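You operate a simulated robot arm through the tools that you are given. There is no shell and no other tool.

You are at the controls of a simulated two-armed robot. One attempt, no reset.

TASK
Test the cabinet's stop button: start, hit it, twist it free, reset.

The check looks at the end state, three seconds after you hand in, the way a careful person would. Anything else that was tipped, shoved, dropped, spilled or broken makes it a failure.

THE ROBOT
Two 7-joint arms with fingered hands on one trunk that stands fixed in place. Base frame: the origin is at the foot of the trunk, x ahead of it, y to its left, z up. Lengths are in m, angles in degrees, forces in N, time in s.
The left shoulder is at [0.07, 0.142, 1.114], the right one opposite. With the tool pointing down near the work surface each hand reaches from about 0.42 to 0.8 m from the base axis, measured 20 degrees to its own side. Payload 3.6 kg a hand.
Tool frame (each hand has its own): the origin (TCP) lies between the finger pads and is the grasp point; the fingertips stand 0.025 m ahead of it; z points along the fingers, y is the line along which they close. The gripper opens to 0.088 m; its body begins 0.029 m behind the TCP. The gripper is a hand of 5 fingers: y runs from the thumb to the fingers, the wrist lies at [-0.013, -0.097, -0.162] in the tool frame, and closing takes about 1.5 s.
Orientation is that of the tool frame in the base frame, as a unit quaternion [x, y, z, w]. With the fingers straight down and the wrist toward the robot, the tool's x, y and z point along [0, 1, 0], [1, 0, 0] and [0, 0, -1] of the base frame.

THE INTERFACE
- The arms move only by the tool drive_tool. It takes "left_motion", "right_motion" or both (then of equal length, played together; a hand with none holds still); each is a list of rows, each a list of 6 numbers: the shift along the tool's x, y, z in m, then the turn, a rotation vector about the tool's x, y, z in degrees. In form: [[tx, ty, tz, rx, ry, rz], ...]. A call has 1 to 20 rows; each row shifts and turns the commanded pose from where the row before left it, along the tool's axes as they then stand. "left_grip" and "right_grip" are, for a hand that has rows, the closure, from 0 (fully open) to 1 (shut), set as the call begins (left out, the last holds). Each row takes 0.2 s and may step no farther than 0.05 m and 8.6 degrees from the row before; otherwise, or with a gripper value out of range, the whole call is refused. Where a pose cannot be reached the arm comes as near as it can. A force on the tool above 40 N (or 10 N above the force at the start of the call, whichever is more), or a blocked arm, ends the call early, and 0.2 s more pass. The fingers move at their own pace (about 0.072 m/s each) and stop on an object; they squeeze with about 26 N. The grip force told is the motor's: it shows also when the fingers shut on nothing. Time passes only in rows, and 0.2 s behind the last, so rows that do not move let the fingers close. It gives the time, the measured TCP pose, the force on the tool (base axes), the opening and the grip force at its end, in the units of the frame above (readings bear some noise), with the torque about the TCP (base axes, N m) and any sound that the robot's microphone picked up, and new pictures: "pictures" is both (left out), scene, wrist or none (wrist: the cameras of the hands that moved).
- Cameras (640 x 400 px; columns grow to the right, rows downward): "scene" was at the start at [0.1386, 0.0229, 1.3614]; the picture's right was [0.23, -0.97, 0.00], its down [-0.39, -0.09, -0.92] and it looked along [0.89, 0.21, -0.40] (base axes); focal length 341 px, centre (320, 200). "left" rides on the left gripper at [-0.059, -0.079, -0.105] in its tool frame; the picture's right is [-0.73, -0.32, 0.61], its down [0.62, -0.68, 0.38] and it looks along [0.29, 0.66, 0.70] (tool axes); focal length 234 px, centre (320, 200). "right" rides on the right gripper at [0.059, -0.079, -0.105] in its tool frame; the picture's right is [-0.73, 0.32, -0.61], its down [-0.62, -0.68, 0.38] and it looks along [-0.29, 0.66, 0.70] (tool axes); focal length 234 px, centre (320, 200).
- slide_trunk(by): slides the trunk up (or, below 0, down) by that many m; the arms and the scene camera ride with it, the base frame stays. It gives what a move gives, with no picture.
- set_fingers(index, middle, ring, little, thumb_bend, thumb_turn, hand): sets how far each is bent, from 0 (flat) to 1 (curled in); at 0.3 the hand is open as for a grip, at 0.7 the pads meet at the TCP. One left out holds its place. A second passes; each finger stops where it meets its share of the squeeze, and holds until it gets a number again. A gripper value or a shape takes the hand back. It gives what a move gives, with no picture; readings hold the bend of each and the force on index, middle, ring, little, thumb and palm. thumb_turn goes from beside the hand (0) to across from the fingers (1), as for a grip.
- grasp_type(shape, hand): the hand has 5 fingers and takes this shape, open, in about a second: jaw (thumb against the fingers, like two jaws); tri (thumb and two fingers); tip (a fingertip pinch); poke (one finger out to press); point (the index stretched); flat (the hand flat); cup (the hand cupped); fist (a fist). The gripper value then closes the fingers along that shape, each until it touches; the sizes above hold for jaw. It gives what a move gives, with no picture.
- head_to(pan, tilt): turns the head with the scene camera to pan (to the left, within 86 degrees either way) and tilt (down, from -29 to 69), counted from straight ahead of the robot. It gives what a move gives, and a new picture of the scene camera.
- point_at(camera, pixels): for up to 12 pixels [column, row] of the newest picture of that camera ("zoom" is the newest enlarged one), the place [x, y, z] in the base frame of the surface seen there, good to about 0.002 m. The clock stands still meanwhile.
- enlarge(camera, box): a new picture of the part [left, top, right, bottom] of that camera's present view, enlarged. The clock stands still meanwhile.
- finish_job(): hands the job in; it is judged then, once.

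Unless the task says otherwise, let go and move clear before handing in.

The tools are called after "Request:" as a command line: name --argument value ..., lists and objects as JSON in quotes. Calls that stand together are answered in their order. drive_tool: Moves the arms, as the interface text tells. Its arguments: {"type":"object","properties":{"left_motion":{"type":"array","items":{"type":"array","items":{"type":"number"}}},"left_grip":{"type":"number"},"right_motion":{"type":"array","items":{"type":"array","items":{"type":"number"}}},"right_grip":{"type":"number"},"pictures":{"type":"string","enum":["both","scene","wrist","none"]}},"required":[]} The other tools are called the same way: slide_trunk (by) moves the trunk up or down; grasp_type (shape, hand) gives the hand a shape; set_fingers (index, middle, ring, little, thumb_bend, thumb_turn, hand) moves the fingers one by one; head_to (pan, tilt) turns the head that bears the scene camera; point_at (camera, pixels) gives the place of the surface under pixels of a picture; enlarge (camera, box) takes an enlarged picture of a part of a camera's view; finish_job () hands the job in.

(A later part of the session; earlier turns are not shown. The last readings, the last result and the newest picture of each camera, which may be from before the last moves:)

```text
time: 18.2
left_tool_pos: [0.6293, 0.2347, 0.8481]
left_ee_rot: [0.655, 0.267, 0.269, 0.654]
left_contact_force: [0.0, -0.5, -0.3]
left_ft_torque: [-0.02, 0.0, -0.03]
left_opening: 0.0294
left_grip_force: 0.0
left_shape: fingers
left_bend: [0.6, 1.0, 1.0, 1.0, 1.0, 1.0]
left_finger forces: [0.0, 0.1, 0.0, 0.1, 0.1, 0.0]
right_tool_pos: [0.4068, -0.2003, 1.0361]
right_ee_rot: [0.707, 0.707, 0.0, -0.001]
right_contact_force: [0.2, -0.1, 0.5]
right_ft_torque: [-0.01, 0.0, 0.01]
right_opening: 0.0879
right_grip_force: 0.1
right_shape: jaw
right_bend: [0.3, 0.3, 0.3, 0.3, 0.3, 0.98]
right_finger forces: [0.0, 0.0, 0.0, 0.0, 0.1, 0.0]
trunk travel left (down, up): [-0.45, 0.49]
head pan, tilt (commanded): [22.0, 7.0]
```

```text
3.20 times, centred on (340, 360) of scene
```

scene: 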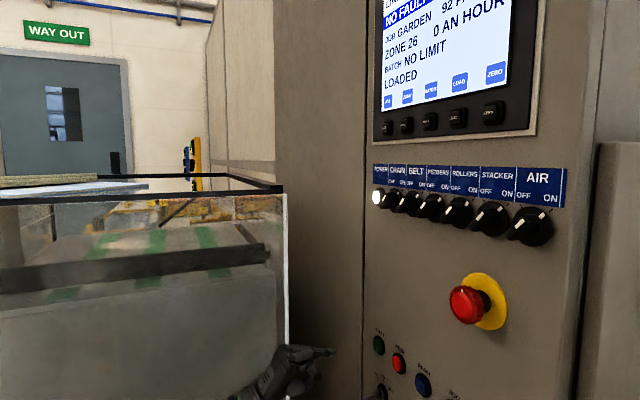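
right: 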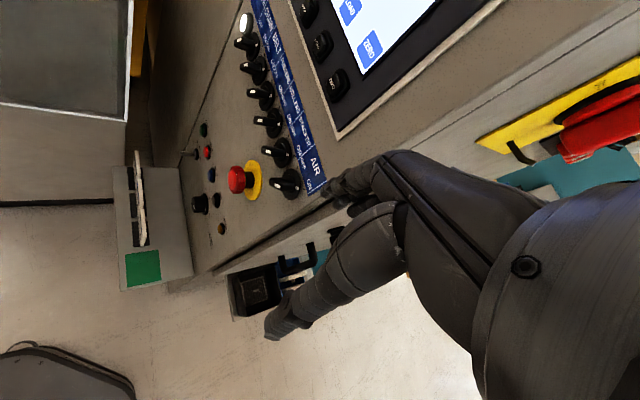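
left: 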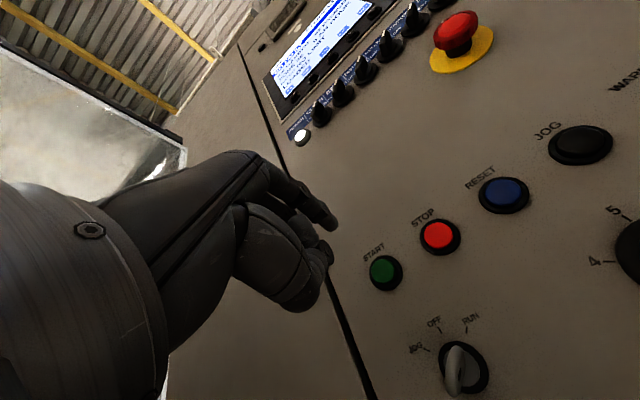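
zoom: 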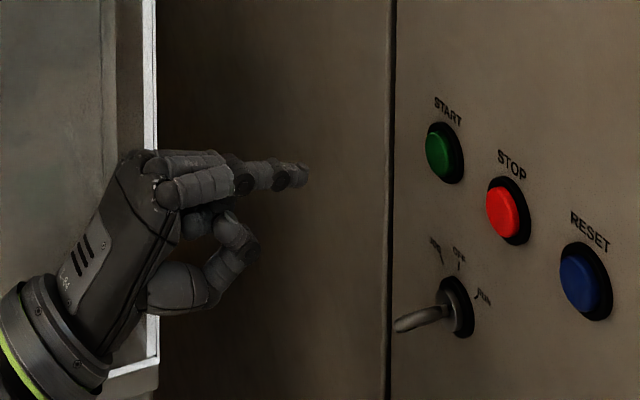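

The tip is 91 mm short of START, about 11 mm too high and 6–10 mm to the side. I'll close in to about 27 mm and check again.

Request:
drive_tool --left_motion '[[0.003, -0.006, 0.025, 0, 0, 0], [0.003, -0.006, 0.025, 0, 0, 0], [0, 0, 0.015, 0, 0, 0]]' --pictures "both"

Request:
enlarge --camera "left" --box '[270, 180, 430, 300]'

Request:
enlarge --camera "scene" --box '[300, 310, 440, 400]'

```text
time: 19.0
left_tool_pos: [0.6792, 0.1922, 0.8343]
left_ee_rot: [0.654, 0.268, 0.269, 0.654]
left_contact_force: [0.8, 0.2, -0.4]
left_ft_torque: [0.02, -0.01, -0.01]
left_opening: 0.0297
left_grip_force: 0.0
left_shape: fingers
left_bend: [0.6, 1.0, 1.0, 1.0, 1.0, 1.0]
left_finger forces: [0.0, 0.0, 0.1, 0.0, 0.0, 0.0]
right_tool_pos: [0.4063, -0.1998, 1.0369]
right_ee_rot: [0.707, 0.707, 0.0, 0.0]
right_contact_force: [0.8, -0.5, -0.7]
right_ft_torque: [0.02, 0.01, -0.03]
right_opening: 0.0879
right_grip_force: 0.1
right_shape: jaw
right_bend: [0.3, 0.3, 0.3, 0.3, 0.3, 0.98]
right_finger forces: [0.0, 0.0, 0.0, 0.0, 0.1, 0.0]
trunk travel left (down, up): [-0.45, 0.49]
head pan, tilt (commanded): [22.0, 7.0]
```

scene: 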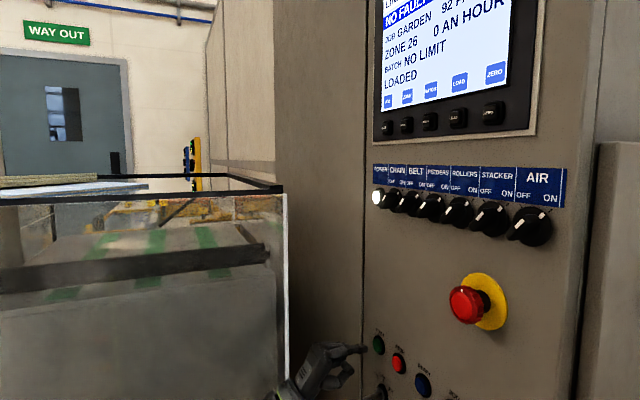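
left: 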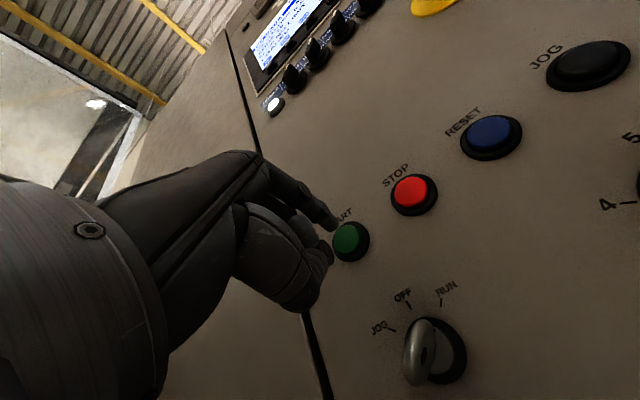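

```text
3.33 times, centred on (350, 240) of left
```

zoom: 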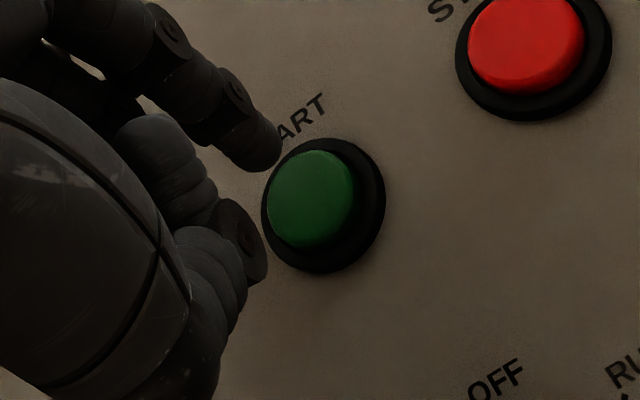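

```text
4.44 times, centred on (370, 355) of scene
```

zoom: 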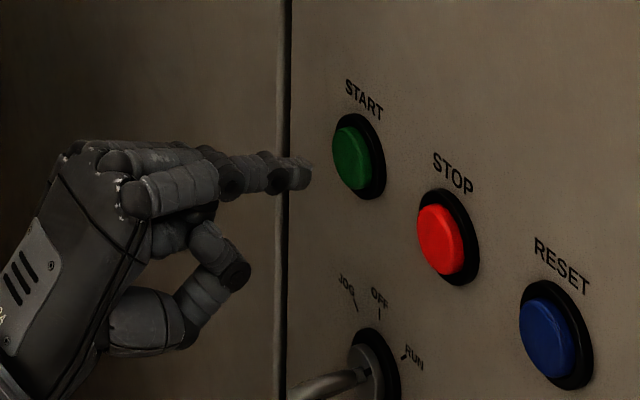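

The tip at (365,350) is close in front of START in the scene view. One more measurement before pressing.

Request:
point_at --camera "left" --pixels '[[333, 228], [330, 225], [344, 240], [348, 238], [336, 224]]'

Request:
point_at --camera "scene" --pixels '[[367, 349], [365, 349], [362, 350], [376, 345], [378, 345], [380, 346]]'

```text
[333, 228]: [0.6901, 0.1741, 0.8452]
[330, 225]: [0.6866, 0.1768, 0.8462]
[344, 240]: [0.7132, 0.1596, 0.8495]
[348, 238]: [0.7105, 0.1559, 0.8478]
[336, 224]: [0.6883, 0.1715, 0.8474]
```

```text
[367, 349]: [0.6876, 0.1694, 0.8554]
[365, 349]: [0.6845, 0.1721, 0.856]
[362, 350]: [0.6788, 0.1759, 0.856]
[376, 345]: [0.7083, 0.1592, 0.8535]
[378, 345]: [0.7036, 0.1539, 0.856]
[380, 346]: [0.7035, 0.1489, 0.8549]
```

Both cameras put the tip within 3–4 mm of START's axis, 22–27 mm away. I'll press in small steps.

Request:
drive_tool --left_motion '[[0.001, 0.001, 0.014, 0, 0, 0], [0, 0, 0.006, 0, 0, 0], [0, 0, 0.004, 0, 0, 0], [0, 0, 0.004, 0, 0, 0]]' --pictures "both"

```text
time: 20.0
left_tool_pos: [0.6965, 0.1758, 0.8393]
left_ee_rot: [0.653, 0.267, 0.268, 0.656]
left_contact_force: [-14.3, 10.4, 1.2]
left_ft_torque: [-0.2, -0.23, -0.2]
left_opening: 0.0284
left_grip_force: 9.1
left_shape: fingers
left_bend: [0.62, 1.0, 1.0, 1.0, 1.0, 1.0]
left_finger forces: [17.4, 0.0, 0.0, 0.0, 0.0, 0.1]
right_tool_pos: [0.4035, -0.1966, 1.0378]
right_ee_rot: [0.707, 0.707, 0.001, 0.001]
right_contact_force: [-0.8, -0.4, 0.3]
right_ft_torque: [0.01, 0.03, 0.02]
right_opening: 0.0877
right_grip_force: 0.0
right_shape: jaw
right_bend: [0.3, 0.3, 0.3, 0.3, 0.3, 0.98]
right_finger forces: [0.0, 0.1, 0.0, 0.0, 0.0, 0.0]
trunk travel left (down, up): [-0.45, 0.49]
head pan, tilt (commanded): [22.0, 7.0]
heard: click
```

scene: 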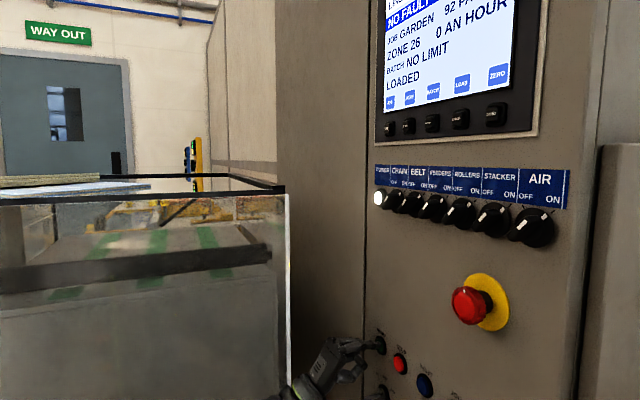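
left: 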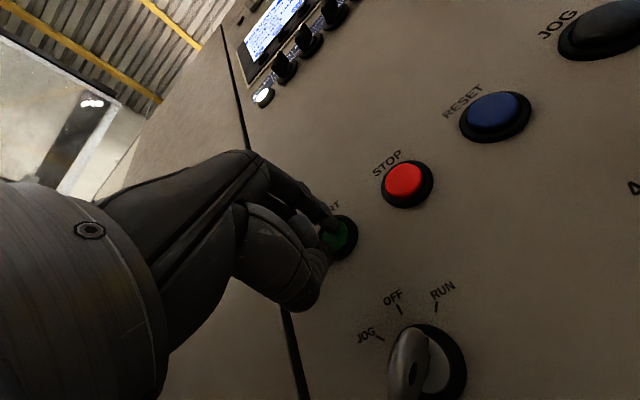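

A click was heard with about 17 N on the index finger. I'll look at the screen for the line state.

Request:
enlarge --camera "left" --box '[230, 0, 350, 90]'

Request:
enlarge --camera "scene" --box '[360, 0, 540, 120]'

```text
4.44 times, centred on (290, 45) of left
```

zoom: 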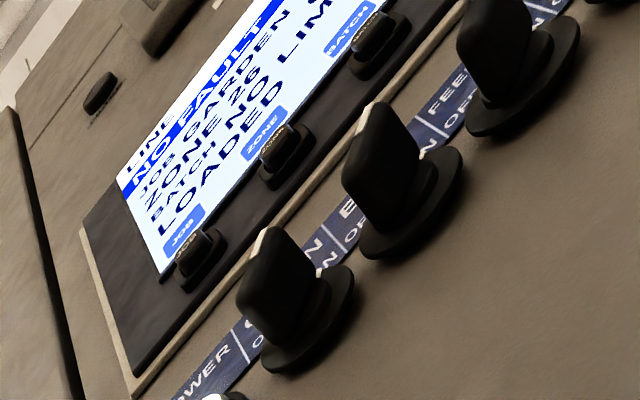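

```text
3.33 times, centred on (450, 60) of scene
```

zoom: 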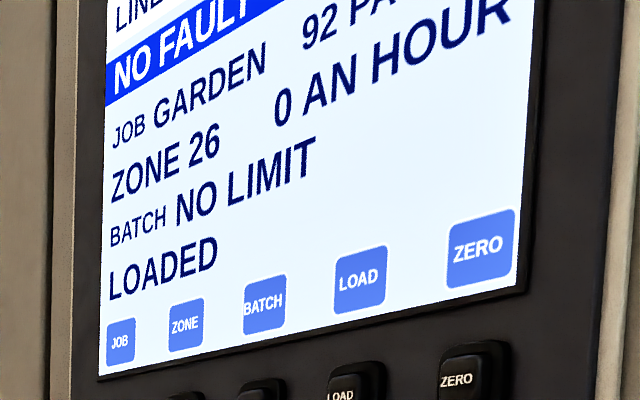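

The rate still shows 0, but the status line is cut off. I'll release the button, and tilt the head up to read the status.

Request:
drive_tool --left_motion '[[0, 0, -0.015, 0, 0, 0], [0, 0, -0.02, 0, 0, 0]]' --pictures "none"

Request:
head_to --pan 22 --tilt -1

```text
time: 20.6
left_tool_pos: [0.6748, 0.1988, 0.837]
left_ee_rot: [0.655, 0.267, 0.268, 0.654]
left_contact_force: [0.1, -0.1, -0.3]
left_ft_torque: [-0.01, 0.04, 0.01]
left_opening: 0.0296
left_grip_force: 0.1
left_shape: fingers
left_bend: [0.6, 1.0, 1.0, 1.0, 1.0, 1.0]
left_finger forces: [0.1, 0.0, 0.0, 0.0, 0.1, 0.1]
right_tool_pos: [0.4062, -0.1976, 1.0363]
right_ee_rot: [0.707, 0.707, -0.001, 0.0]
right_contact_force: [-0.9, 0.1, -0.3]
right_ft_torque: [0.0, -0.01, 0.01]
right_opening: 0.0877
right_grip_force: 0.0
right_shape: jaw
right_bend: [0.3, 0.3, 0.3, 0.3, 0.3, 0.98]
right_finger forces: [0.0, 0.0, 0.0, 0.0, 0.0, 0.0]
trunk travel left (down, up): [-0.45, 0.49]
head pan, tilt (commanded): [22.0, 7.0]
```

```text
time: 21.3
left_tool_pos: [0.6744, 0.1998, 0.8373]
left_ee_rot: [0.654, 0.268, 0.269, 0.655]
left_contact_force: [0.2, -0.4, 0.4]
left_ft_torque: [0.03, -0.01, -0.01]
left_opening: 0.0297
left_grip_force: 0.1
left_shape: fingers
left_bend: [0.6, 1.0, 1.0, 1.0, 1.0, 1.0]
left_finger forces: [0.0, 0.1, 0.0, 0.0, 0.0, 0.1]
right_tool_pos: [0.4074, -0.1972, 1.0367]
right_ee_rot: [0.707, 0.708, 0.0, 0.0]
right_contact_force: [-0.1, 0.1, 0.3]
right_ft_torque: [0.0, -0.01, 0.03]
right_opening: 0.0875
right_grip_force: 0.1
right_shape: jaw
right_bend: [0.3, 0.3, 0.3, 0.3, 0.3, 0.98]
right_finger forces: [0.0, 0.0, 0.0, 0.1, 0.2, 0.1]
trunk travel left (down, up): [-0.45, 0.49]
head pan, tilt (commanded): [22.0, -1.0]
```

scene: 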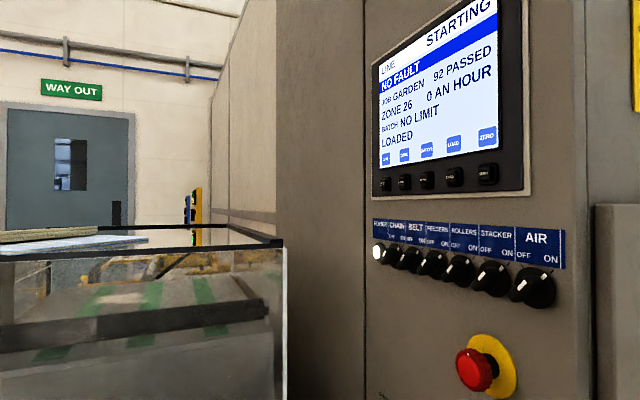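

The screen now reads LINE STARTING with NO FAULT. While it comes up I'll set the middle finger beside the index for a firmer hit and travel to a standoff in front of the stop button.

Request:
drive_tool --left_motion '[[0, 0, -0.03, 0, 0, 0], [-0.0325, 0.0249, -0.002, 0, 0, 0], [-0.0325, 0.0249, -0.002, 0, 0, 0], [-0.0325, 0.0249, -0.002, 0, 0, 0], [-0.0325, 0.0249, -0.002, 0, 0, 0], [-0.0325, 0.0249, -0.002, 0, 0, 0], [-0.0325, 0.0249, -0.002, 0, 0, 0], [-0.0325, 0.0249, -0.002, 0, 0, 0]]' --pictures "both"

Request:
set_fingers --hand "left" --index 0.6 --middle 0.6

Request:
enlarge --camera "scene" --box '[360, 0, 540, 200]'

Request:
enlarge --camera "scene" --box '[400, 290, 560, 400]'

Request:
enlarge --camera "left" --box '[260, 150, 460, 320]'

```text
time: 23.1
left_tool_pos: [0.4805, 0.0669, 1.0123]
left_ee_rot: [0.654, 0.269, 0.268, 0.654]
left_contact_force: [-0.7, 0.4, 0.0]
left_ft_torque: [-0.01, -0.02, 0.02]
left_opening: 0.0296
left_grip_force: 0.2
left_shape: fingers
left_bend: [0.6, 1.0, 1.0, 1.0, 1.0, 1.0]
left_finger forces: [0.0, 0.0, 0.0, 0.0, 0.1, 0.0]
right_tool_pos: [0.4067, -0.2005, 1.0362]
right_ee_rot: [0.707, 0.708, 0.001, -0.001]
right_contact_force: [0.2, 0.0, -0.9]
right_ft_torque: [0.03, -0.01, 0.02]
right_opening: 0.0878
right_grip_force: 0.0
right_shape: jaw
right_bend: [0.3, 0.3, 0.3, 0.3, 0.3, 0.98]
right_finger forces: [0.0, 0.0, 0.1, 0.0, 0.0, 0.0]
trunk travel left (down, up): [-0.45, 0.49]
head pan, tilt (commanded): [22.0, -1.0]
```

scene: 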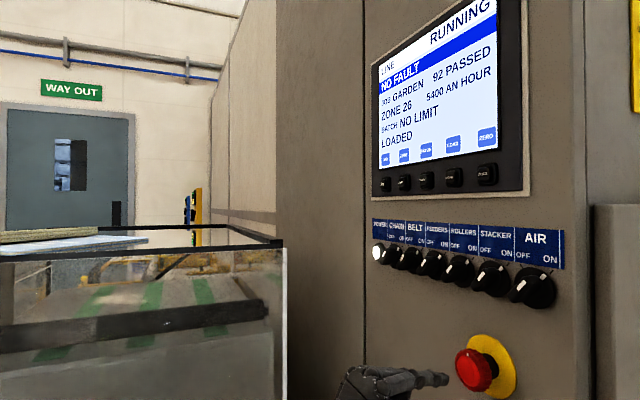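
left: 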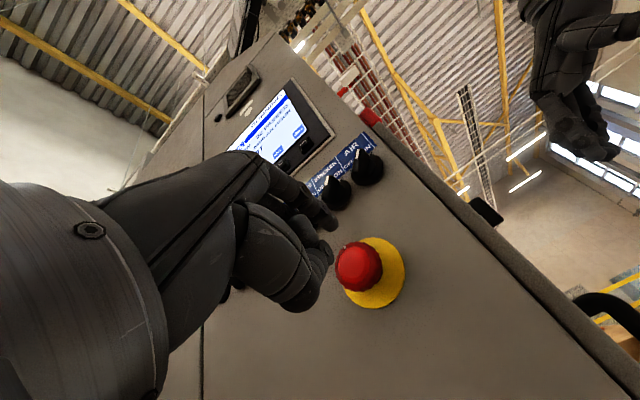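

```text
time: 24.1
left_tool_pos: [0.4808, 0.0673, 1.0134]
left_ee_rot: [0.655, 0.267, 0.267, 0.655]
left_contact_force: [0.4, -1.0, -0.2]
left_ft_torque: [0.04, 0.0, -0.01]
left_opening: 0.0296
left_grip_force: 0.1
left_shape: fingers
left_bend: [0.6, 0.6, 1.0, 1.0, 1.0, 1.0]
left_finger forces: [0.0, 0.0, 0.0, 0.0, 0.0, 0.0]
right_tool_pos: [0.4078, -0.1988, 1.0368]
right_ee_rot: [0.707, 0.707, 0.001, 0.0]
right_contact_force: [0.6, -0.9, 0.2]
right_ft_torque: [0.01, -0.04, -0.02]
right_opening: 0.0877
right_grip_force: 0.0
right_shape: jaw
right_bend: [0.3, 0.3, 0.3, 0.3, 0.3, 0.98]
right_finger forces: [0.0, 0.0, 0.0, 0.0, 0.1, 0.1]
trunk travel left (down, up): [-0.45, 0.49]
head pan, tilt (commanded): [22.0, -1.0]
```

```text
2.00 times, centred on (450, 100) of scene
```

zoom: 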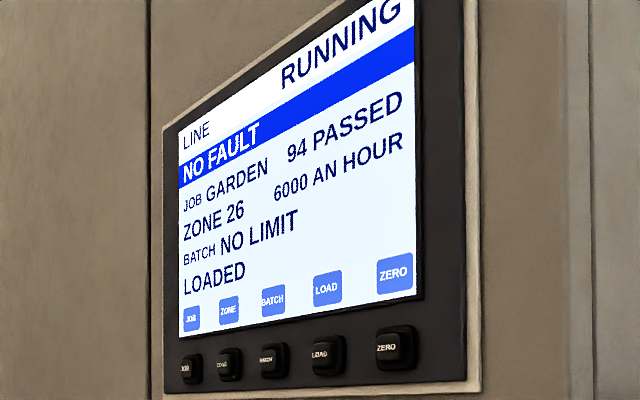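

```text
3.64 times, centred on (480, 345) of scene
```

zoom: 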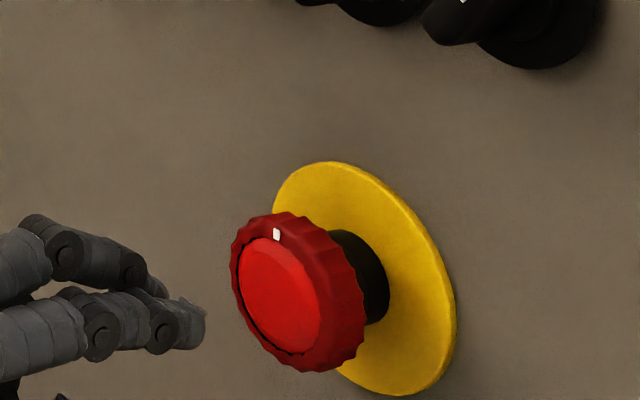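

```text
2.35 times, centred on (360, 235) of left
```

zoom: 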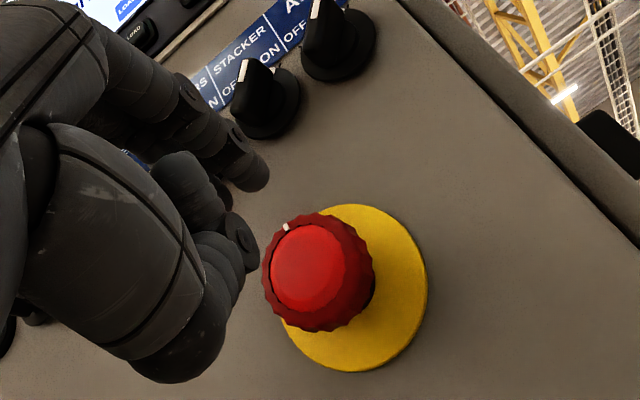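

The line is RUNNING at 6000 an hour. I'll measure the fingertip and stop-button face relative to each other before hitting.

Request:
point_at --camera "scene" --pixels '[[447, 379], [445, 379], [469, 371], [466, 362], [472, 381], [475, 352], [482, 390]]'

Request:
point_at --camera "zoom" --pixels '[[266, 182], [255, 175], [310, 270], [285, 255], [340, 285], [320, 235], [310, 305]]'

```text
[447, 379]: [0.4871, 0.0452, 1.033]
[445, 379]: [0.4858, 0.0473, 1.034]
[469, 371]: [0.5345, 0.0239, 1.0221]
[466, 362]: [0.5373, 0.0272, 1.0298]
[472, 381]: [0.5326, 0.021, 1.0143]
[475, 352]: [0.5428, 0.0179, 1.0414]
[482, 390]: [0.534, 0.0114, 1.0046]
```

```text
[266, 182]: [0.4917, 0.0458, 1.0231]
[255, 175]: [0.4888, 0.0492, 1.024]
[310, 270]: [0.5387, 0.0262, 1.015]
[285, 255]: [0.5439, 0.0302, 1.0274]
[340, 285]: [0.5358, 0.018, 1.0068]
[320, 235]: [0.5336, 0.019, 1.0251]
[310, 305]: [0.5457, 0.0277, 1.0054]
```

The button's centre is about 19 mm to the side and 10 mm below the index tip, and 48 mm ahead. I'll centre the two fingertips on it and push in.

Request:
drive_tool --left_motion '[[0.0075, -0.01, 0.015, 0, 0, 0], [0, 0, 0.015, 0, 0, 0], [0, 0, 0.012, 0, 0, 0], [0, 0, 0.006, 0, 0, 0], [0, 0, 0.005, 0, 0, 0], [0, 0, 0.004, 0, 0, 0]]' --pictures "both"

```text
time: 25.5
left_tool_pos: [0.5224, 0.0384, 1.0046]
left_ee_rot: [0.651, 0.268, 0.27, 0.657]
left_contact_force: [-15.4, 15.8, 0.6]
left_ft_torque: [-0.3, -0.29, -0.16]
left_opening: 0.0283
left_grip_force: 10.3
left_shape: fingers
left_bend: [0.61, 0.61, 1.0, 1.0, 1.0, 1.0]
left_finger forces: [18.4, 3.2, 0.0, 0.0, 0.1, 0.0]
right_tool_pos: [0.4052, -0.1949, 1.0394]
right_ee_rot: [0.706, 0.708, 0.0, 0.001]
right_contact_force: [-1.0, -0.3, -0.3]
right_ft_torque: [0.03, 0.0, 0.0]
right_opening: 0.0876
right_grip_force: 0.0
right_shape: jaw
right_bend: [0.3, 0.3, 0.3, 0.3, 0.3, 0.98]
right_finger forces: [0.1, 0.0, 0.0, 0.0, 0.1, 0.1]
trunk travel left (down, up): [-0.45, 0.49]
head pan, tilt (commanded): [22.0, -1.0]
heard: click
```

scene: 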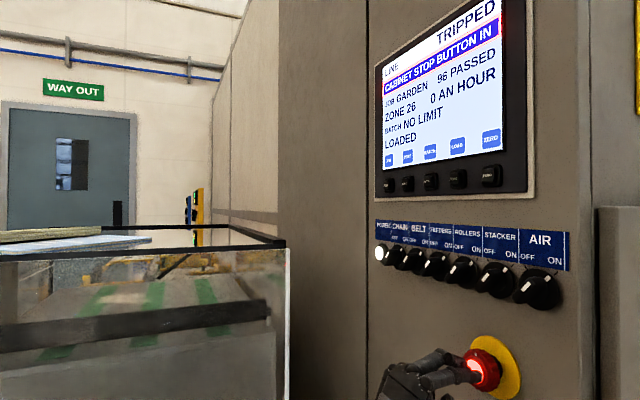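
left: 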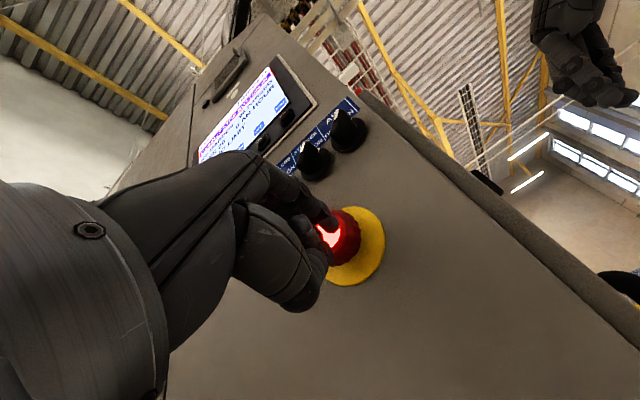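

The screen shows LINE TRIPPED – CABINET STOP BUTTON IN, and the button is lit and latched at (485,370). I'll back off and form a thumb-and-two-fingers grip to twist it.

Request:
drive_tool --left_motion '[[0, 0, -0.03, 0, 0, 0], [0, 0, -0.04, 0, 0, 0], [0, 0, -0.04, 0, 0, 0]]' --pictures "none"

Request:
grasp_type --shape "tri" --hand "left"

Request:
head_to --pan 15 --tilt 10

Request:
enlarge --camera "left" --box '[200, 120, 440, 330]'

Request:
enlarge --camera "scene" --box '[300, 200, 520, 340]'

```text
time: 26.3
left_tool_pos: [0.4473, 0.111, 1.0026]
left_ee_rot: [0.655, 0.268, 0.268, 0.654]
left_contact_force: [-0.4, -0.2, -0.4]
left_ft_torque: [-0.04, 0.01, -0.01]
left_opening: 0.0297
left_grip_force: 0.0
left_shape: fingers
left_bend: [0.6, 0.6, 1.0, 1.0, 1.0, 1.0]
left_finger forces: [0.1, 0.0, 0.0, 0.0, 0.0, 0.0]
right_tool_pos: [0.4072, -0.1984, 1.0371]
right_ee_rot: [0.708, 0.707, 0.001, 0.0]
right_contact_force: [0.1, -0.5, 0.2]
right_ft_torque: [-0.01, -0.01, 0.01]
right_opening: 0.0875
right_grip_force: 0.1
right_shape: jaw
right_bend: [0.3, 0.3, 0.3, 0.3, 0.3, 0.98]
right_finger forces: [0.1, 0.0, 0.1, 0.1, 0.1, 0.0]
trunk travel left (down, up): [-0.45, 0.49]
head pan, tilt (commanded): [22.0, -1.0]
```

```text
time: 27.2
left_tool_pos: [0.4492, 0.1116, 1.002]
left_ee_rot: [0.654, 0.268, 0.268, 0.655]
left_contact_force: [-1.0, -0.8, -0.4]
left_ft_torque: [-0.02, -0.01, 0.0]
left_opening: 0.0876
left_grip_force: 0.0
left_shape: tri
left_bend: [0.3, 0.3, 0.99, 0.99, 0.3, 0.98]
left_finger forces: [0.0, 0.0, 0.0, 0.0, 0.0, 0.1]
right_tool_pos: [0.4078, -0.1981, 1.0354]
right_ee_rot: [0.707, 0.707, 0.0, 0.0]
right_contact_force: [-1.0, 0.0, -0.7]
right_ft_torque: [-0.05, 0.01, 0.03]
right_opening: 0.0878
right_grip_force: 0.0
right_shape: jaw
right_bend: [0.3, 0.3, 0.3, 0.3, 0.3, 0.98]
right_finger forces: [0.0, 0.1, 0.0, 0.1, 0.1, 0.0]
trunk travel left (down, up): [-0.45, 0.49]
head pan, tilt (commanded): [22.0, -1.0]
```

```text
time: 27.9
left_tool_pos: [0.4492, 0.113, 1.0014]
left_ee_rot: [0.654, 0.268, 0.268, 0.654]
left_contact_force: [0.4, 0.1, 0.2]
left_ft_torque: [-0.03, -0.02, -0.02]
left_opening: 0.0876
left_grip_force: 0.1
left_shape: tri
left_bend: [0.3, 0.3, 0.99, 0.99, 0.3, 0.98]
left_finger forces: [0.0, 0.1, 0.1, 0.1, 0.0, 0.0]
right_tool_pos: [0.4083, -0.1986, 1.0362]
right_ee_rot: [0.707, 0.707, 0.0, 0.001]
right_contact_force: [0.6, -0.4, 0.5]
right_ft_torque: [-0.01, 0.0, 0.02]
right_opening: 0.0877
right_grip_force: 0.0
right_shape: jaw
right_bend: [0.3, 0.3, 0.3, 0.3, 0.3, 0.98]
right_finger forces: [0.0, 0.0, 0.0, 0.0, 0.1, 0.0]
trunk travel left (down, up): [-0.45, 0.49]
head pan, tilt (commanded): [15.0, 10.0]
```

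scene: 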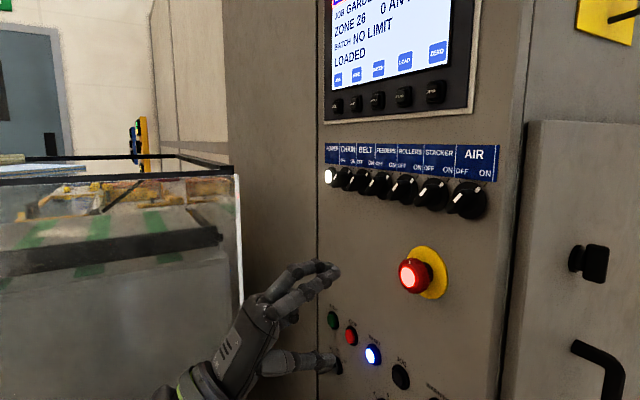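

```text
1.90 times, centred on (320, 225) of left
```

zoom: 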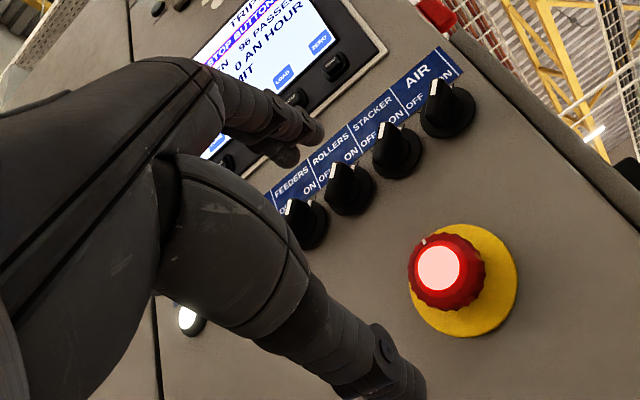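

```text
2.86 times, centred on (410, 270) of scene
```

zoom: 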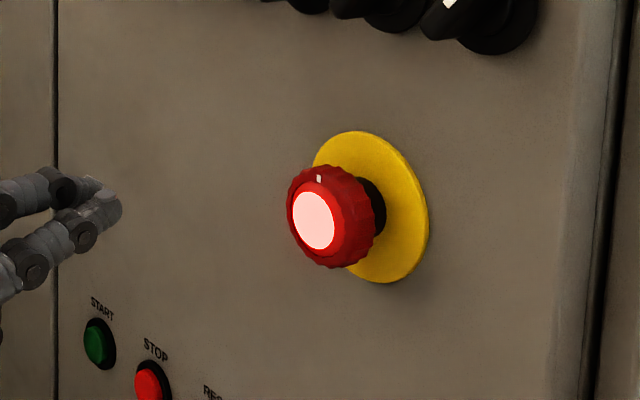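

The tri grip is open with fingertips at (337,270) and thumb tip at (337,362); the stop button is lit at (408,276). I'll measure those for alignment.

Request:
point_at --camera "scene" --pixels '[[338, 270], [334, 278], [328, 284], [339, 364], [334, 366], [408, 276], [400, 270], [412, 259], [414, 292], [430, 275], [403, 262], [420, 270]]'

Request:
point_at --camera "zoom" --pixels '[[313, 220], [290, 210], [335, 235], [318, 180], [305, 180], [325, 265], [370, 215], [120, 205], [110, 220], [375, 155], [385, 270], [420, 210]]'

```text
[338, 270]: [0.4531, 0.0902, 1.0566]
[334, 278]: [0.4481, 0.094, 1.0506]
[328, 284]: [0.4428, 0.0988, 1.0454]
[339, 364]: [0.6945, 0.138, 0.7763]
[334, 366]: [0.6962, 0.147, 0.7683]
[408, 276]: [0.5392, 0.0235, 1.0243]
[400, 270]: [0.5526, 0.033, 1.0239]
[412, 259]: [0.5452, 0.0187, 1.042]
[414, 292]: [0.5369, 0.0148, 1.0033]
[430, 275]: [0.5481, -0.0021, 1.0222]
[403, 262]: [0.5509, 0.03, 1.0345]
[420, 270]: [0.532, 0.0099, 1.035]
```

```text
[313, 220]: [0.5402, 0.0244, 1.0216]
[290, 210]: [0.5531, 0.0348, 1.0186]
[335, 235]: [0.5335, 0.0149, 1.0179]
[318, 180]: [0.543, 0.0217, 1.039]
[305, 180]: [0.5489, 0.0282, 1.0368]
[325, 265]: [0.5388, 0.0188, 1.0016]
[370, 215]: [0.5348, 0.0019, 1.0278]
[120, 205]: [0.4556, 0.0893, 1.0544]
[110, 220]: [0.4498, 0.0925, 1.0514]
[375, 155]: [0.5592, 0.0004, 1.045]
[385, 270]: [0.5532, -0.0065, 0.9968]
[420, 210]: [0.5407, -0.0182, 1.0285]
```

The button's axis is at about u=0.400, z=1.0215, radius 20 mm, and my TCP is 20 mm low and 125 mm back. I'll rise to its height and test the wrist turning range at this safe standoff.

Request:
drive_tool --left_motion '[[0.001, 0.02, 0, 0, 0, 0], [0, 0, 0, 0, 0, 8], [0, 0, 0, 0, 0, 8], [0, 0, 0, 0, 0, 8], [0, 0, 0, 0, 0, 8], [0, 0, 0, 0, 0, 8], [0, 0, 0, 0, 0, 8], [0, 0, 0, 0, 0, 8]]' --pictures "scene"

Request:
drive_tool --left_motion '[[0, 0, 0, 0, 0, -8], [0, 0, 0, 0, 0, -8], [0, 0, 0, 0, 0, -8], [0, 0, 0, 0, 0, -8], [0, 0, 0, 0, 0, -8], [0, 0, 0, 0, 0, -8], [0, 0, 0, 0, 0, -8], [0, 0, 0, 0, 0, -8], [0, 0, 0, 0, 0, -8], [0, 0, 0, 0, 0, -8], [0, 0, 0, 0, 0, -8]]' --pictures "both"

```text
time: 29.7
left_tool_pos: [0.4491, 0.1133, 1.0205]
left_ee_rot: [0.703, -0.071, 0.545, 0.451]
left_contact_force: [-0.3, -0.4, 0.5]
left_ft_torque: [0.0, 0.0, 0.01]
left_opening: 0.088
left_grip_force: 0.1
left_shape: tri
left_bend: [0.3, 0.3, 0.99, 0.99, 0.3, 0.98]
left_finger forces: [0.0, 0.0, 0.1, 0.0, 0.0, 0.0]
right_tool_pos: [0.4073, -0.1993, 1.0368]
right_ee_rot: [0.707, 0.707, 0.0, 0.0]
right_contact_force: [0.0, 0.3, 0.1]
right_ft_torque: [0.02, -0.03, -0.01]
right_opening: 0.0879
right_grip_force: 0.0
right_shape: jaw
right_bend: [0.3, 0.3, 0.3, 0.3, 0.3, 0.98]
right_finger forces: [0.0, 0.0, 0.1, 0.1, 0.1, 0.0]
trunk travel left (down, up): [-0.45, 0.49]
head pan, tilt (commanded): [15.0, 10.0]
```

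scene: 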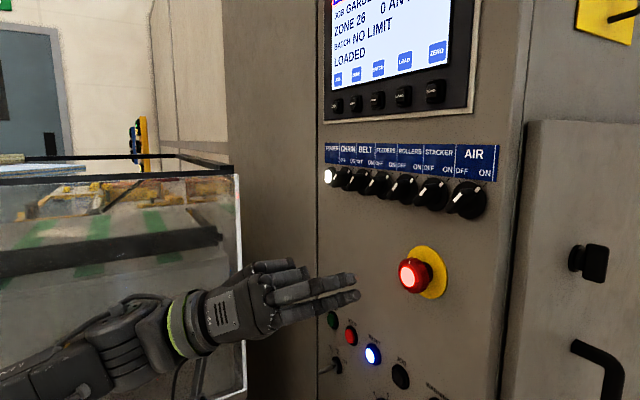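

```text
time: 32.1
left_tool_pos: [0.4538, 0.1132, 1.0228]
left_ee_rot: [0.555, 0.438, 0.077, 0.703]
left_contact_force: [0.2, -0.3, 0.3]
left_ft_torque: [0.0, 0.0, -0.03]
left_opening: 0.0879
left_grip_force: 0.0
left_shape: tri
left_bend: [0.3, 0.3, 0.99, 0.99, 0.3, 0.98]
left_finger forces: [0.0, 0.0, 0.0, 0.0, 0.0, 0.0]
left hand out of reach, approached as far as the arm can: row 11
right_tool_pos: [0.4077, -0.1993, 1.037]
right_ee_rot: [0.707, 0.708, 0.0, 0.0]
right_contact_force: [-0.3, -0.4, 0.4]
right_ft_torque: [0.02, 0.0, -0.02]
right_opening: 0.0876
right_grip_force: 0.1
right_shape: jaw
right_bend: [0.3, 0.3, 0.3, 0.3, 0.3, 0.98]
right_finger forces: [0.0, 0.0, 0.1, 0.1, 0.1, 0.0]
trunk travel left (down, up): [-0.45, 0.49]
head pan, tilt (commanded): [15.0, 10.0]
```

scene: 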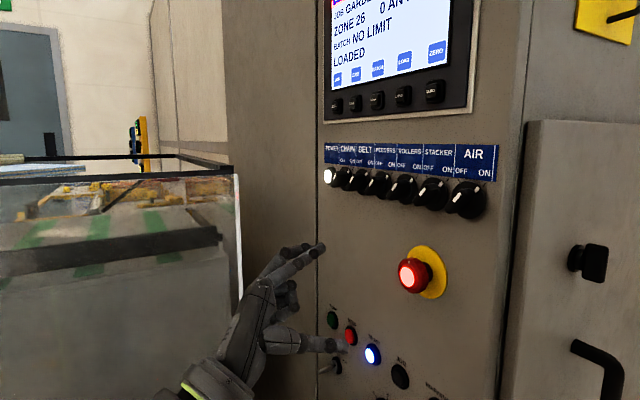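
left: 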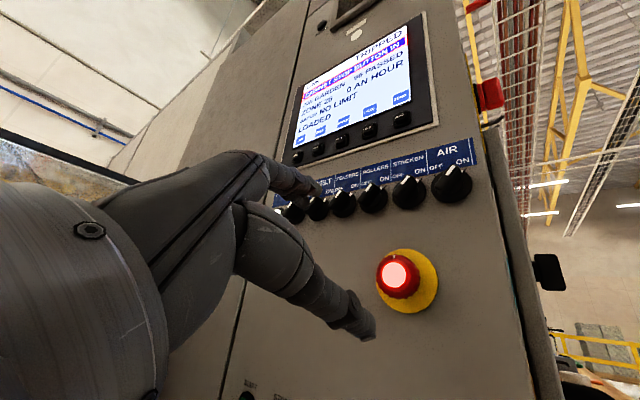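

Turning range is about −31° to beyond +56° here. I'll start the grip from about −16° and approach the button with the open fingers straddling it.

Request:
drive_tool --left_motion '[[0, 0, 0, 0, 0, 8], [0, 0, 0, 0, 0, 8], [-0.002, -0.002, 0.03, 0, 0, 0], [0, 0, 0.03, 0, 0, 0], [0, 0, 0.03, 0, 0, 0]]' --pictures "both"

Request:
enlarge --camera "left" --box '[240, 150, 440, 350]'

Request:
enlarge --camera "scene" --box '[300, 200, 480, 360]'

```text
time: 33.3
left_tool_pos: [0.5159, 0.0479, 1.0197]
left_ee_rot: [0.611, 0.356, 0.174, 0.685]
left_contact_force: [0.7, 0.1, -0.4]
left_ft_torque: [0.01, -0.03, 0.01]
left_opening: 0.088
left_grip_force: 0.0
left_shape: tri
left_bend: [0.3, 0.3, 0.99, 0.99, 0.3, 0.98]
left_finger forces: [0.0, 0.1, 0.0, 0.0, 0.0, 0.0]
right_tool_pos: [0.4075, -0.1995, 1.0358]
right_ee_rot: [0.707, 0.707, 0.001, -0.001]
right_contact_force: [0.2, -0.6, 0.4]
right_ft_torque: [0.03, 0.03, 0.0]
right_opening: 0.0876
right_grip_force: 0.1
right_shape: jaw
right_bend: [0.3, 0.3, 0.3, 0.3, 0.3, 0.98]
right_finger forces: [0.0, 0.0, 0.0, 0.0, 0.0, 0.0]
trunk travel left (down, up): [-0.45, 0.49]
head pan, tilt (commanded): [15.0, 10.0]
```

scene: 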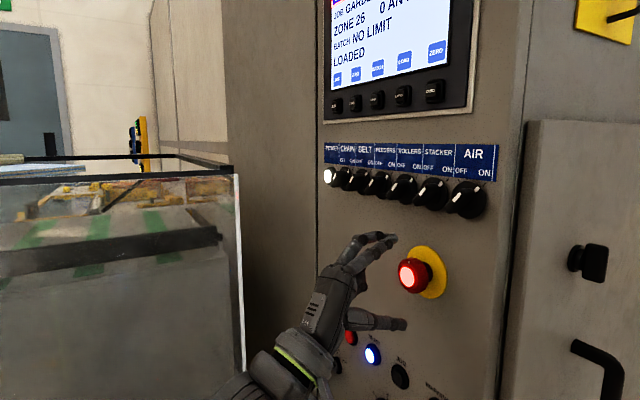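
left: 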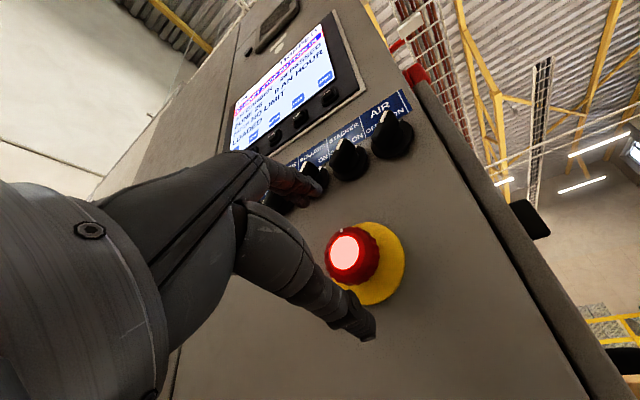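

```text
2.00 times, centred on (340, 250) of left
```

zoom: 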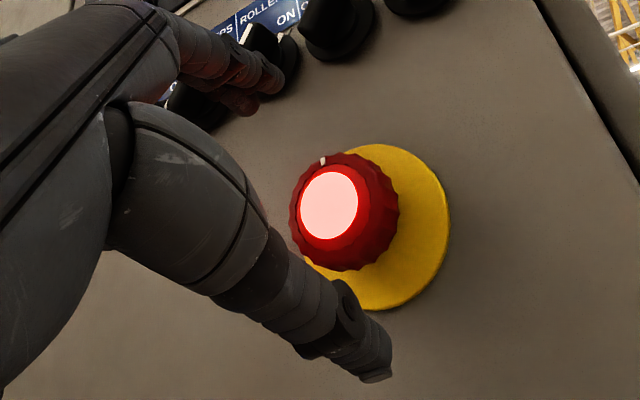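

```text
2.50 times, centred on (390, 280) of scene
```

zoom: 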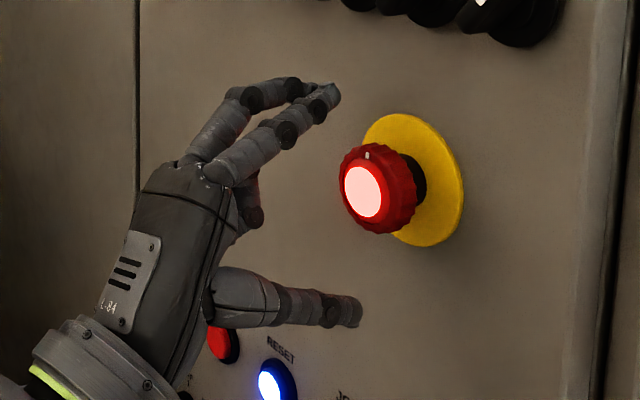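

The fingers straddle the button with about 32 mm still to go. I'll check clearance to the selector knobs above and the tips' position.

Request:
point_at --camera "scene" --pixels '[[395, 238], [392, 241], [406, 325], [402, 322], [408, 276], [412, 259], [415, 292], [432, 207], [405, 202], [468, 218], [447, 205], [462, 212]]'

Request:
point_at --camera "zoom" --pixels '[[338, 95], [330, 100], [360, 310], [350, 318], [363, 192], [372, 150], [378, 233], [340, 190], [415, 185]]'

```text
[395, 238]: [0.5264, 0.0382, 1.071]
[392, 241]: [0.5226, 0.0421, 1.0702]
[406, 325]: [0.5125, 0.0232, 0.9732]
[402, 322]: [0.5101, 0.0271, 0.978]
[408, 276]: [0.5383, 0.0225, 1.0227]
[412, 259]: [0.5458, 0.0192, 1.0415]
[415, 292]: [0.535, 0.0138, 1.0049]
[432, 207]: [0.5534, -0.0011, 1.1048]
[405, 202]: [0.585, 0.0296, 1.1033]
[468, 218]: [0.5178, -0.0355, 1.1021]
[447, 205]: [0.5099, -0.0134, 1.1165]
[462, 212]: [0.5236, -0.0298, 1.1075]
```

```text
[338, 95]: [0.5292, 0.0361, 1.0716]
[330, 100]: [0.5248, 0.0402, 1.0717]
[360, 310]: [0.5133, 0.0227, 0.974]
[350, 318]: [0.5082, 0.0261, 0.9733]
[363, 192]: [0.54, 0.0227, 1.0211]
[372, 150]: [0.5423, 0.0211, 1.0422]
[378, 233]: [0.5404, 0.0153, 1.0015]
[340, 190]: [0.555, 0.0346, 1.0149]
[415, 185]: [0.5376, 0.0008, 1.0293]
```

Knobs are at z ≥ 1.10, clear of the index tip at 1.072, and the TCP is on the button axis. I'll move in the last 34 mm and then close the grip.

Request:
drive_tool --left_motion '[[-0.001, 0.002, 0.012, 0, 0, 0], [0, 0, 0.012, 0, 0, 0], [0, 0, 0.01, 0, 0, 0]]' --pictures "none"

Request:
drive_tool --left_motion '[[0, 0, 0, 0, 0, 0], [0, 0, 0, 0, 0, 0], [0, 0, 0, 0, 0, 0], [0, 0, 0, 0, 0, 0], [0, 0, 0, 0, 0, 0], [0, 0, 0, 0, 0, 0], [0, 0, 0, 0, 0, 0]]' --left_grip 1.0 --pictures "both"

Request:
enlarge --camera "left" --box '[240, 150, 440, 350]'

Request:
enlarge --camera "scene" --box '[300, 200, 480, 360]'

```text
time: 34.1
left_tool_pos: [0.5382, 0.0248, 1.0219]
left_ee_rot: [0.611, 0.356, 0.175, 0.685]
left_contact_force: [0.7, 0.1, -0.5]
left_ft_torque: [0.01, 0.01, 0.01]
left_opening: 0.0878
left_grip_force: 0.1
left_shape: tri
left_bend: [0.3, 0.3, 0.99, 0.99, 0.3, 0.98]
left_finger forces: [0.1, 0.1, 0.1, 0.0, 0.0, 0.0]
right_tool_pos: [0.4078, -0.1992, 1.0371]
right_ee_rot: [0.707, 0.707, 0.0, -0.001]
right_contact_force: [0.3, 0.8, -1.1]
right_ft_torque: [0.0, 0.01, 0.02]
right_opening: 0.0876
right_grip_force: 0.0
right_shape: jaw
right_bend: [0.3, 0.3, 0.3, 0.3, 0.3, 0.98]
right_finger forces: [0.1, 0.1, 0.0, 0.1, 0.0, 0.0]
trunk travel left (down, up): [-0.45, 0.49]
head pan, tilt (commanded): [15.0, 10.0]
```

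```text
time: 35.7
left_tool_pos: [0.5375, 0.0242, 1.0227]
left_ee_rot: [0.61, 0.357, 0.175, 0.685]
left_contact_force: [-0.9, -1.3, 0.1]
left_ft_torque: [-0.02, 0.03, -0.06]
left_opening: 0.034
left_grip_force: 26.3
left_shape: tri
left_bend: [0.74, 0.51, 1.0, 1.0, 0.72, 1.0]
left_finger forces: [11.5, 12.0, 0.0, 0.1, 23.0, 0.0]
right_tool_pos: [0.4081, -0.2001, 1.0367]
right_ee_rot: [0.707, 0.707, 0.001, 0.0]
right_contact_force: [-0.1, -0.6, 0.1]
right_ft_torque: [0.0, 0.03, -0.01]
right_opening: 0.0876
right_grip_force: 0.2
right_shape: jaw
right_bend: [0.3, 0.3, 0.3, 0.3, 0.3, 0.98]
right_finger forces: [0.0, 0.1, 0.0, 0.0, 0.1, 0.0]
trunk travel left (down, up): [-0.45, 0.49]
head pan, tilt (commanded): [15.0, 10.0]
```

scene: 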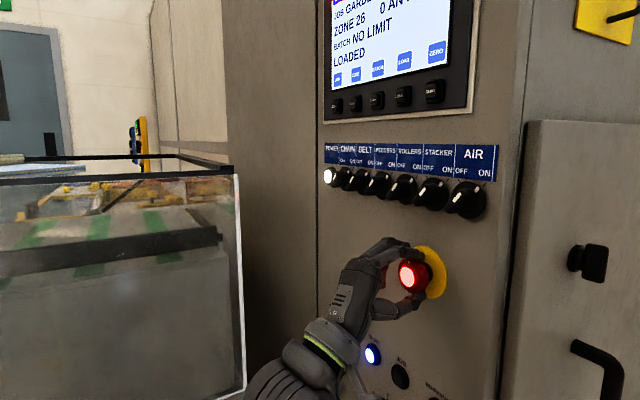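
left: 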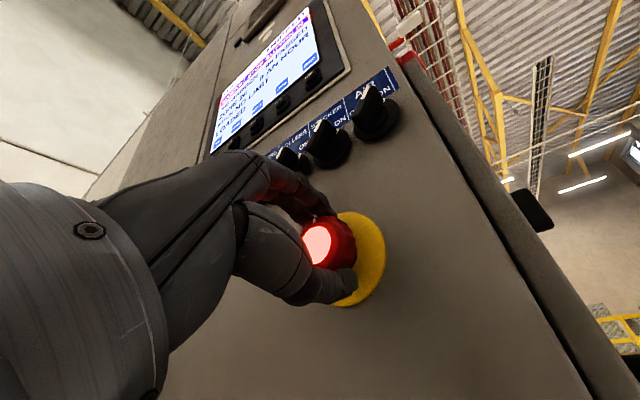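

```text
2.00 times, centred on (340, 250) of left
```

zoom: 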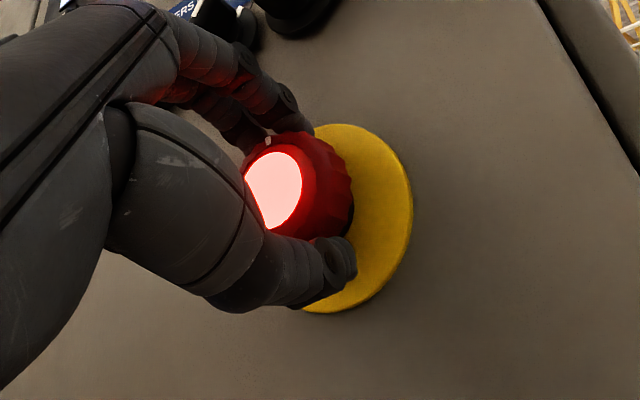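

```text
2.50 times, centred on (390, 280) of scene
```

zoom: 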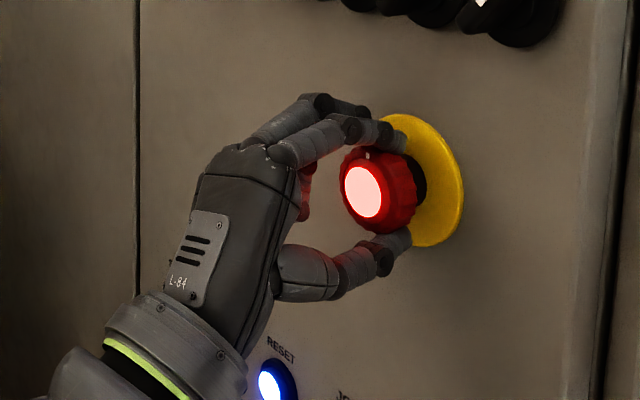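

The thumb and two fingers hold the mushroom firmly (23 / 11.5 / 12 N) with no side load. I'll twist clockwise.

Request:
drive_tool --left_motion '[[0, 0, 0, 0, 0, 6], [0, 0, 0, 0, 0, 8], [0, 0, 0, 0, 0, 8], [0, 0, 0, 0, 0, 8]]' --pictures "both"

Request:
enlarge --camera "left" --box '[240, 150, 440, 350]'

```text
time: 36.7
left_tool_pos: [0.5382, 0.025, 1.022]
left_ee_rot: [0.682, 0.186, 0.346, 0.617]
left_contact_force: [-0.4, 4.0, -1.7]
left_ft_torque: [0.0, 0.14, -0.01]
left_opening: 0.0337
left_grip_force: 26.2
left_shape: tri
left_bend: [0.74, 0.52, 1.0, 1.0, 0.72, 0.98]
left_finger forces: [11.4, 12.6, 0.0, 0.0, 25.1, 0.0]
right_tool_pos: [0.4065, -0.1981, 1.0367]
right_ee_rot: [0.707, 0.707, 0.0, 0.001]
right_contact_force: [0.2, -0.3, -0.6]
right_ft_torque: [-0.01, -0.02, 0.02]
right_opening: 0.0878
right_grip_force: 0.0
right_shape: jaw
right_bend: [0.3, 0.3, 0.3, 0.3, 0.3, 0.98]
right_finger forces: [0.1, 0.1, 0.1, 0.0, 0.0, 0.1]
trunk travel left (down, up): [-0.45, 0.49]
head pan, tilt (commanded): [15.0, 10.0]
```

scene: 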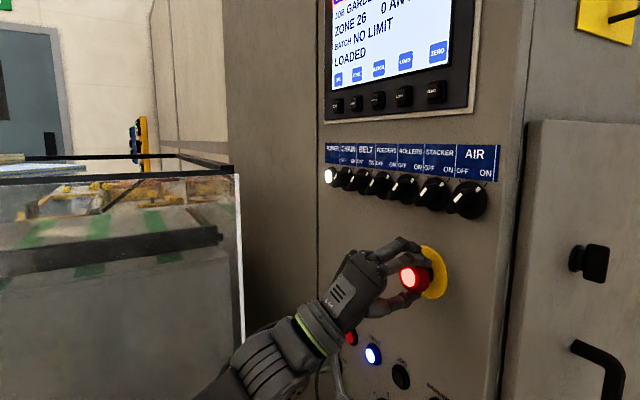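
left: 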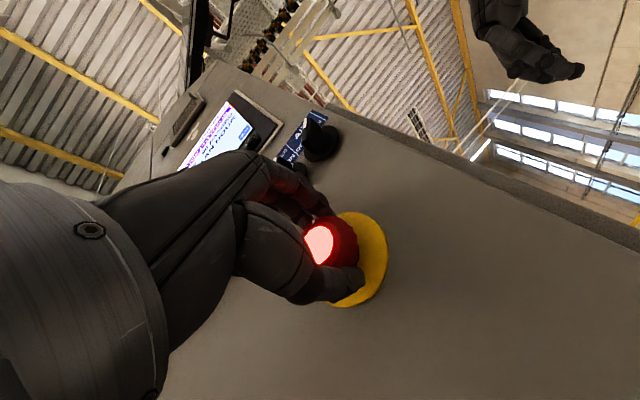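

```text
2.00 times, centred on (340, 250) of left
```

zoom: 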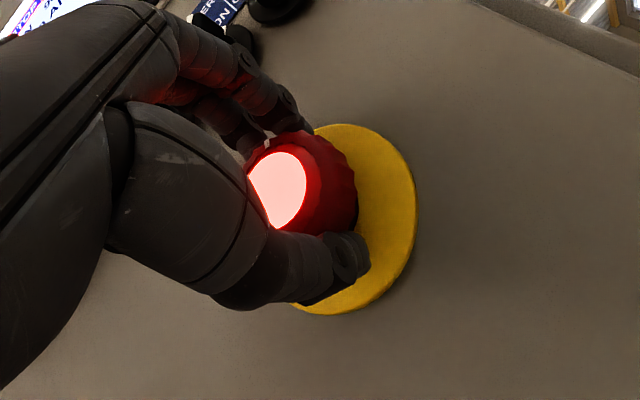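

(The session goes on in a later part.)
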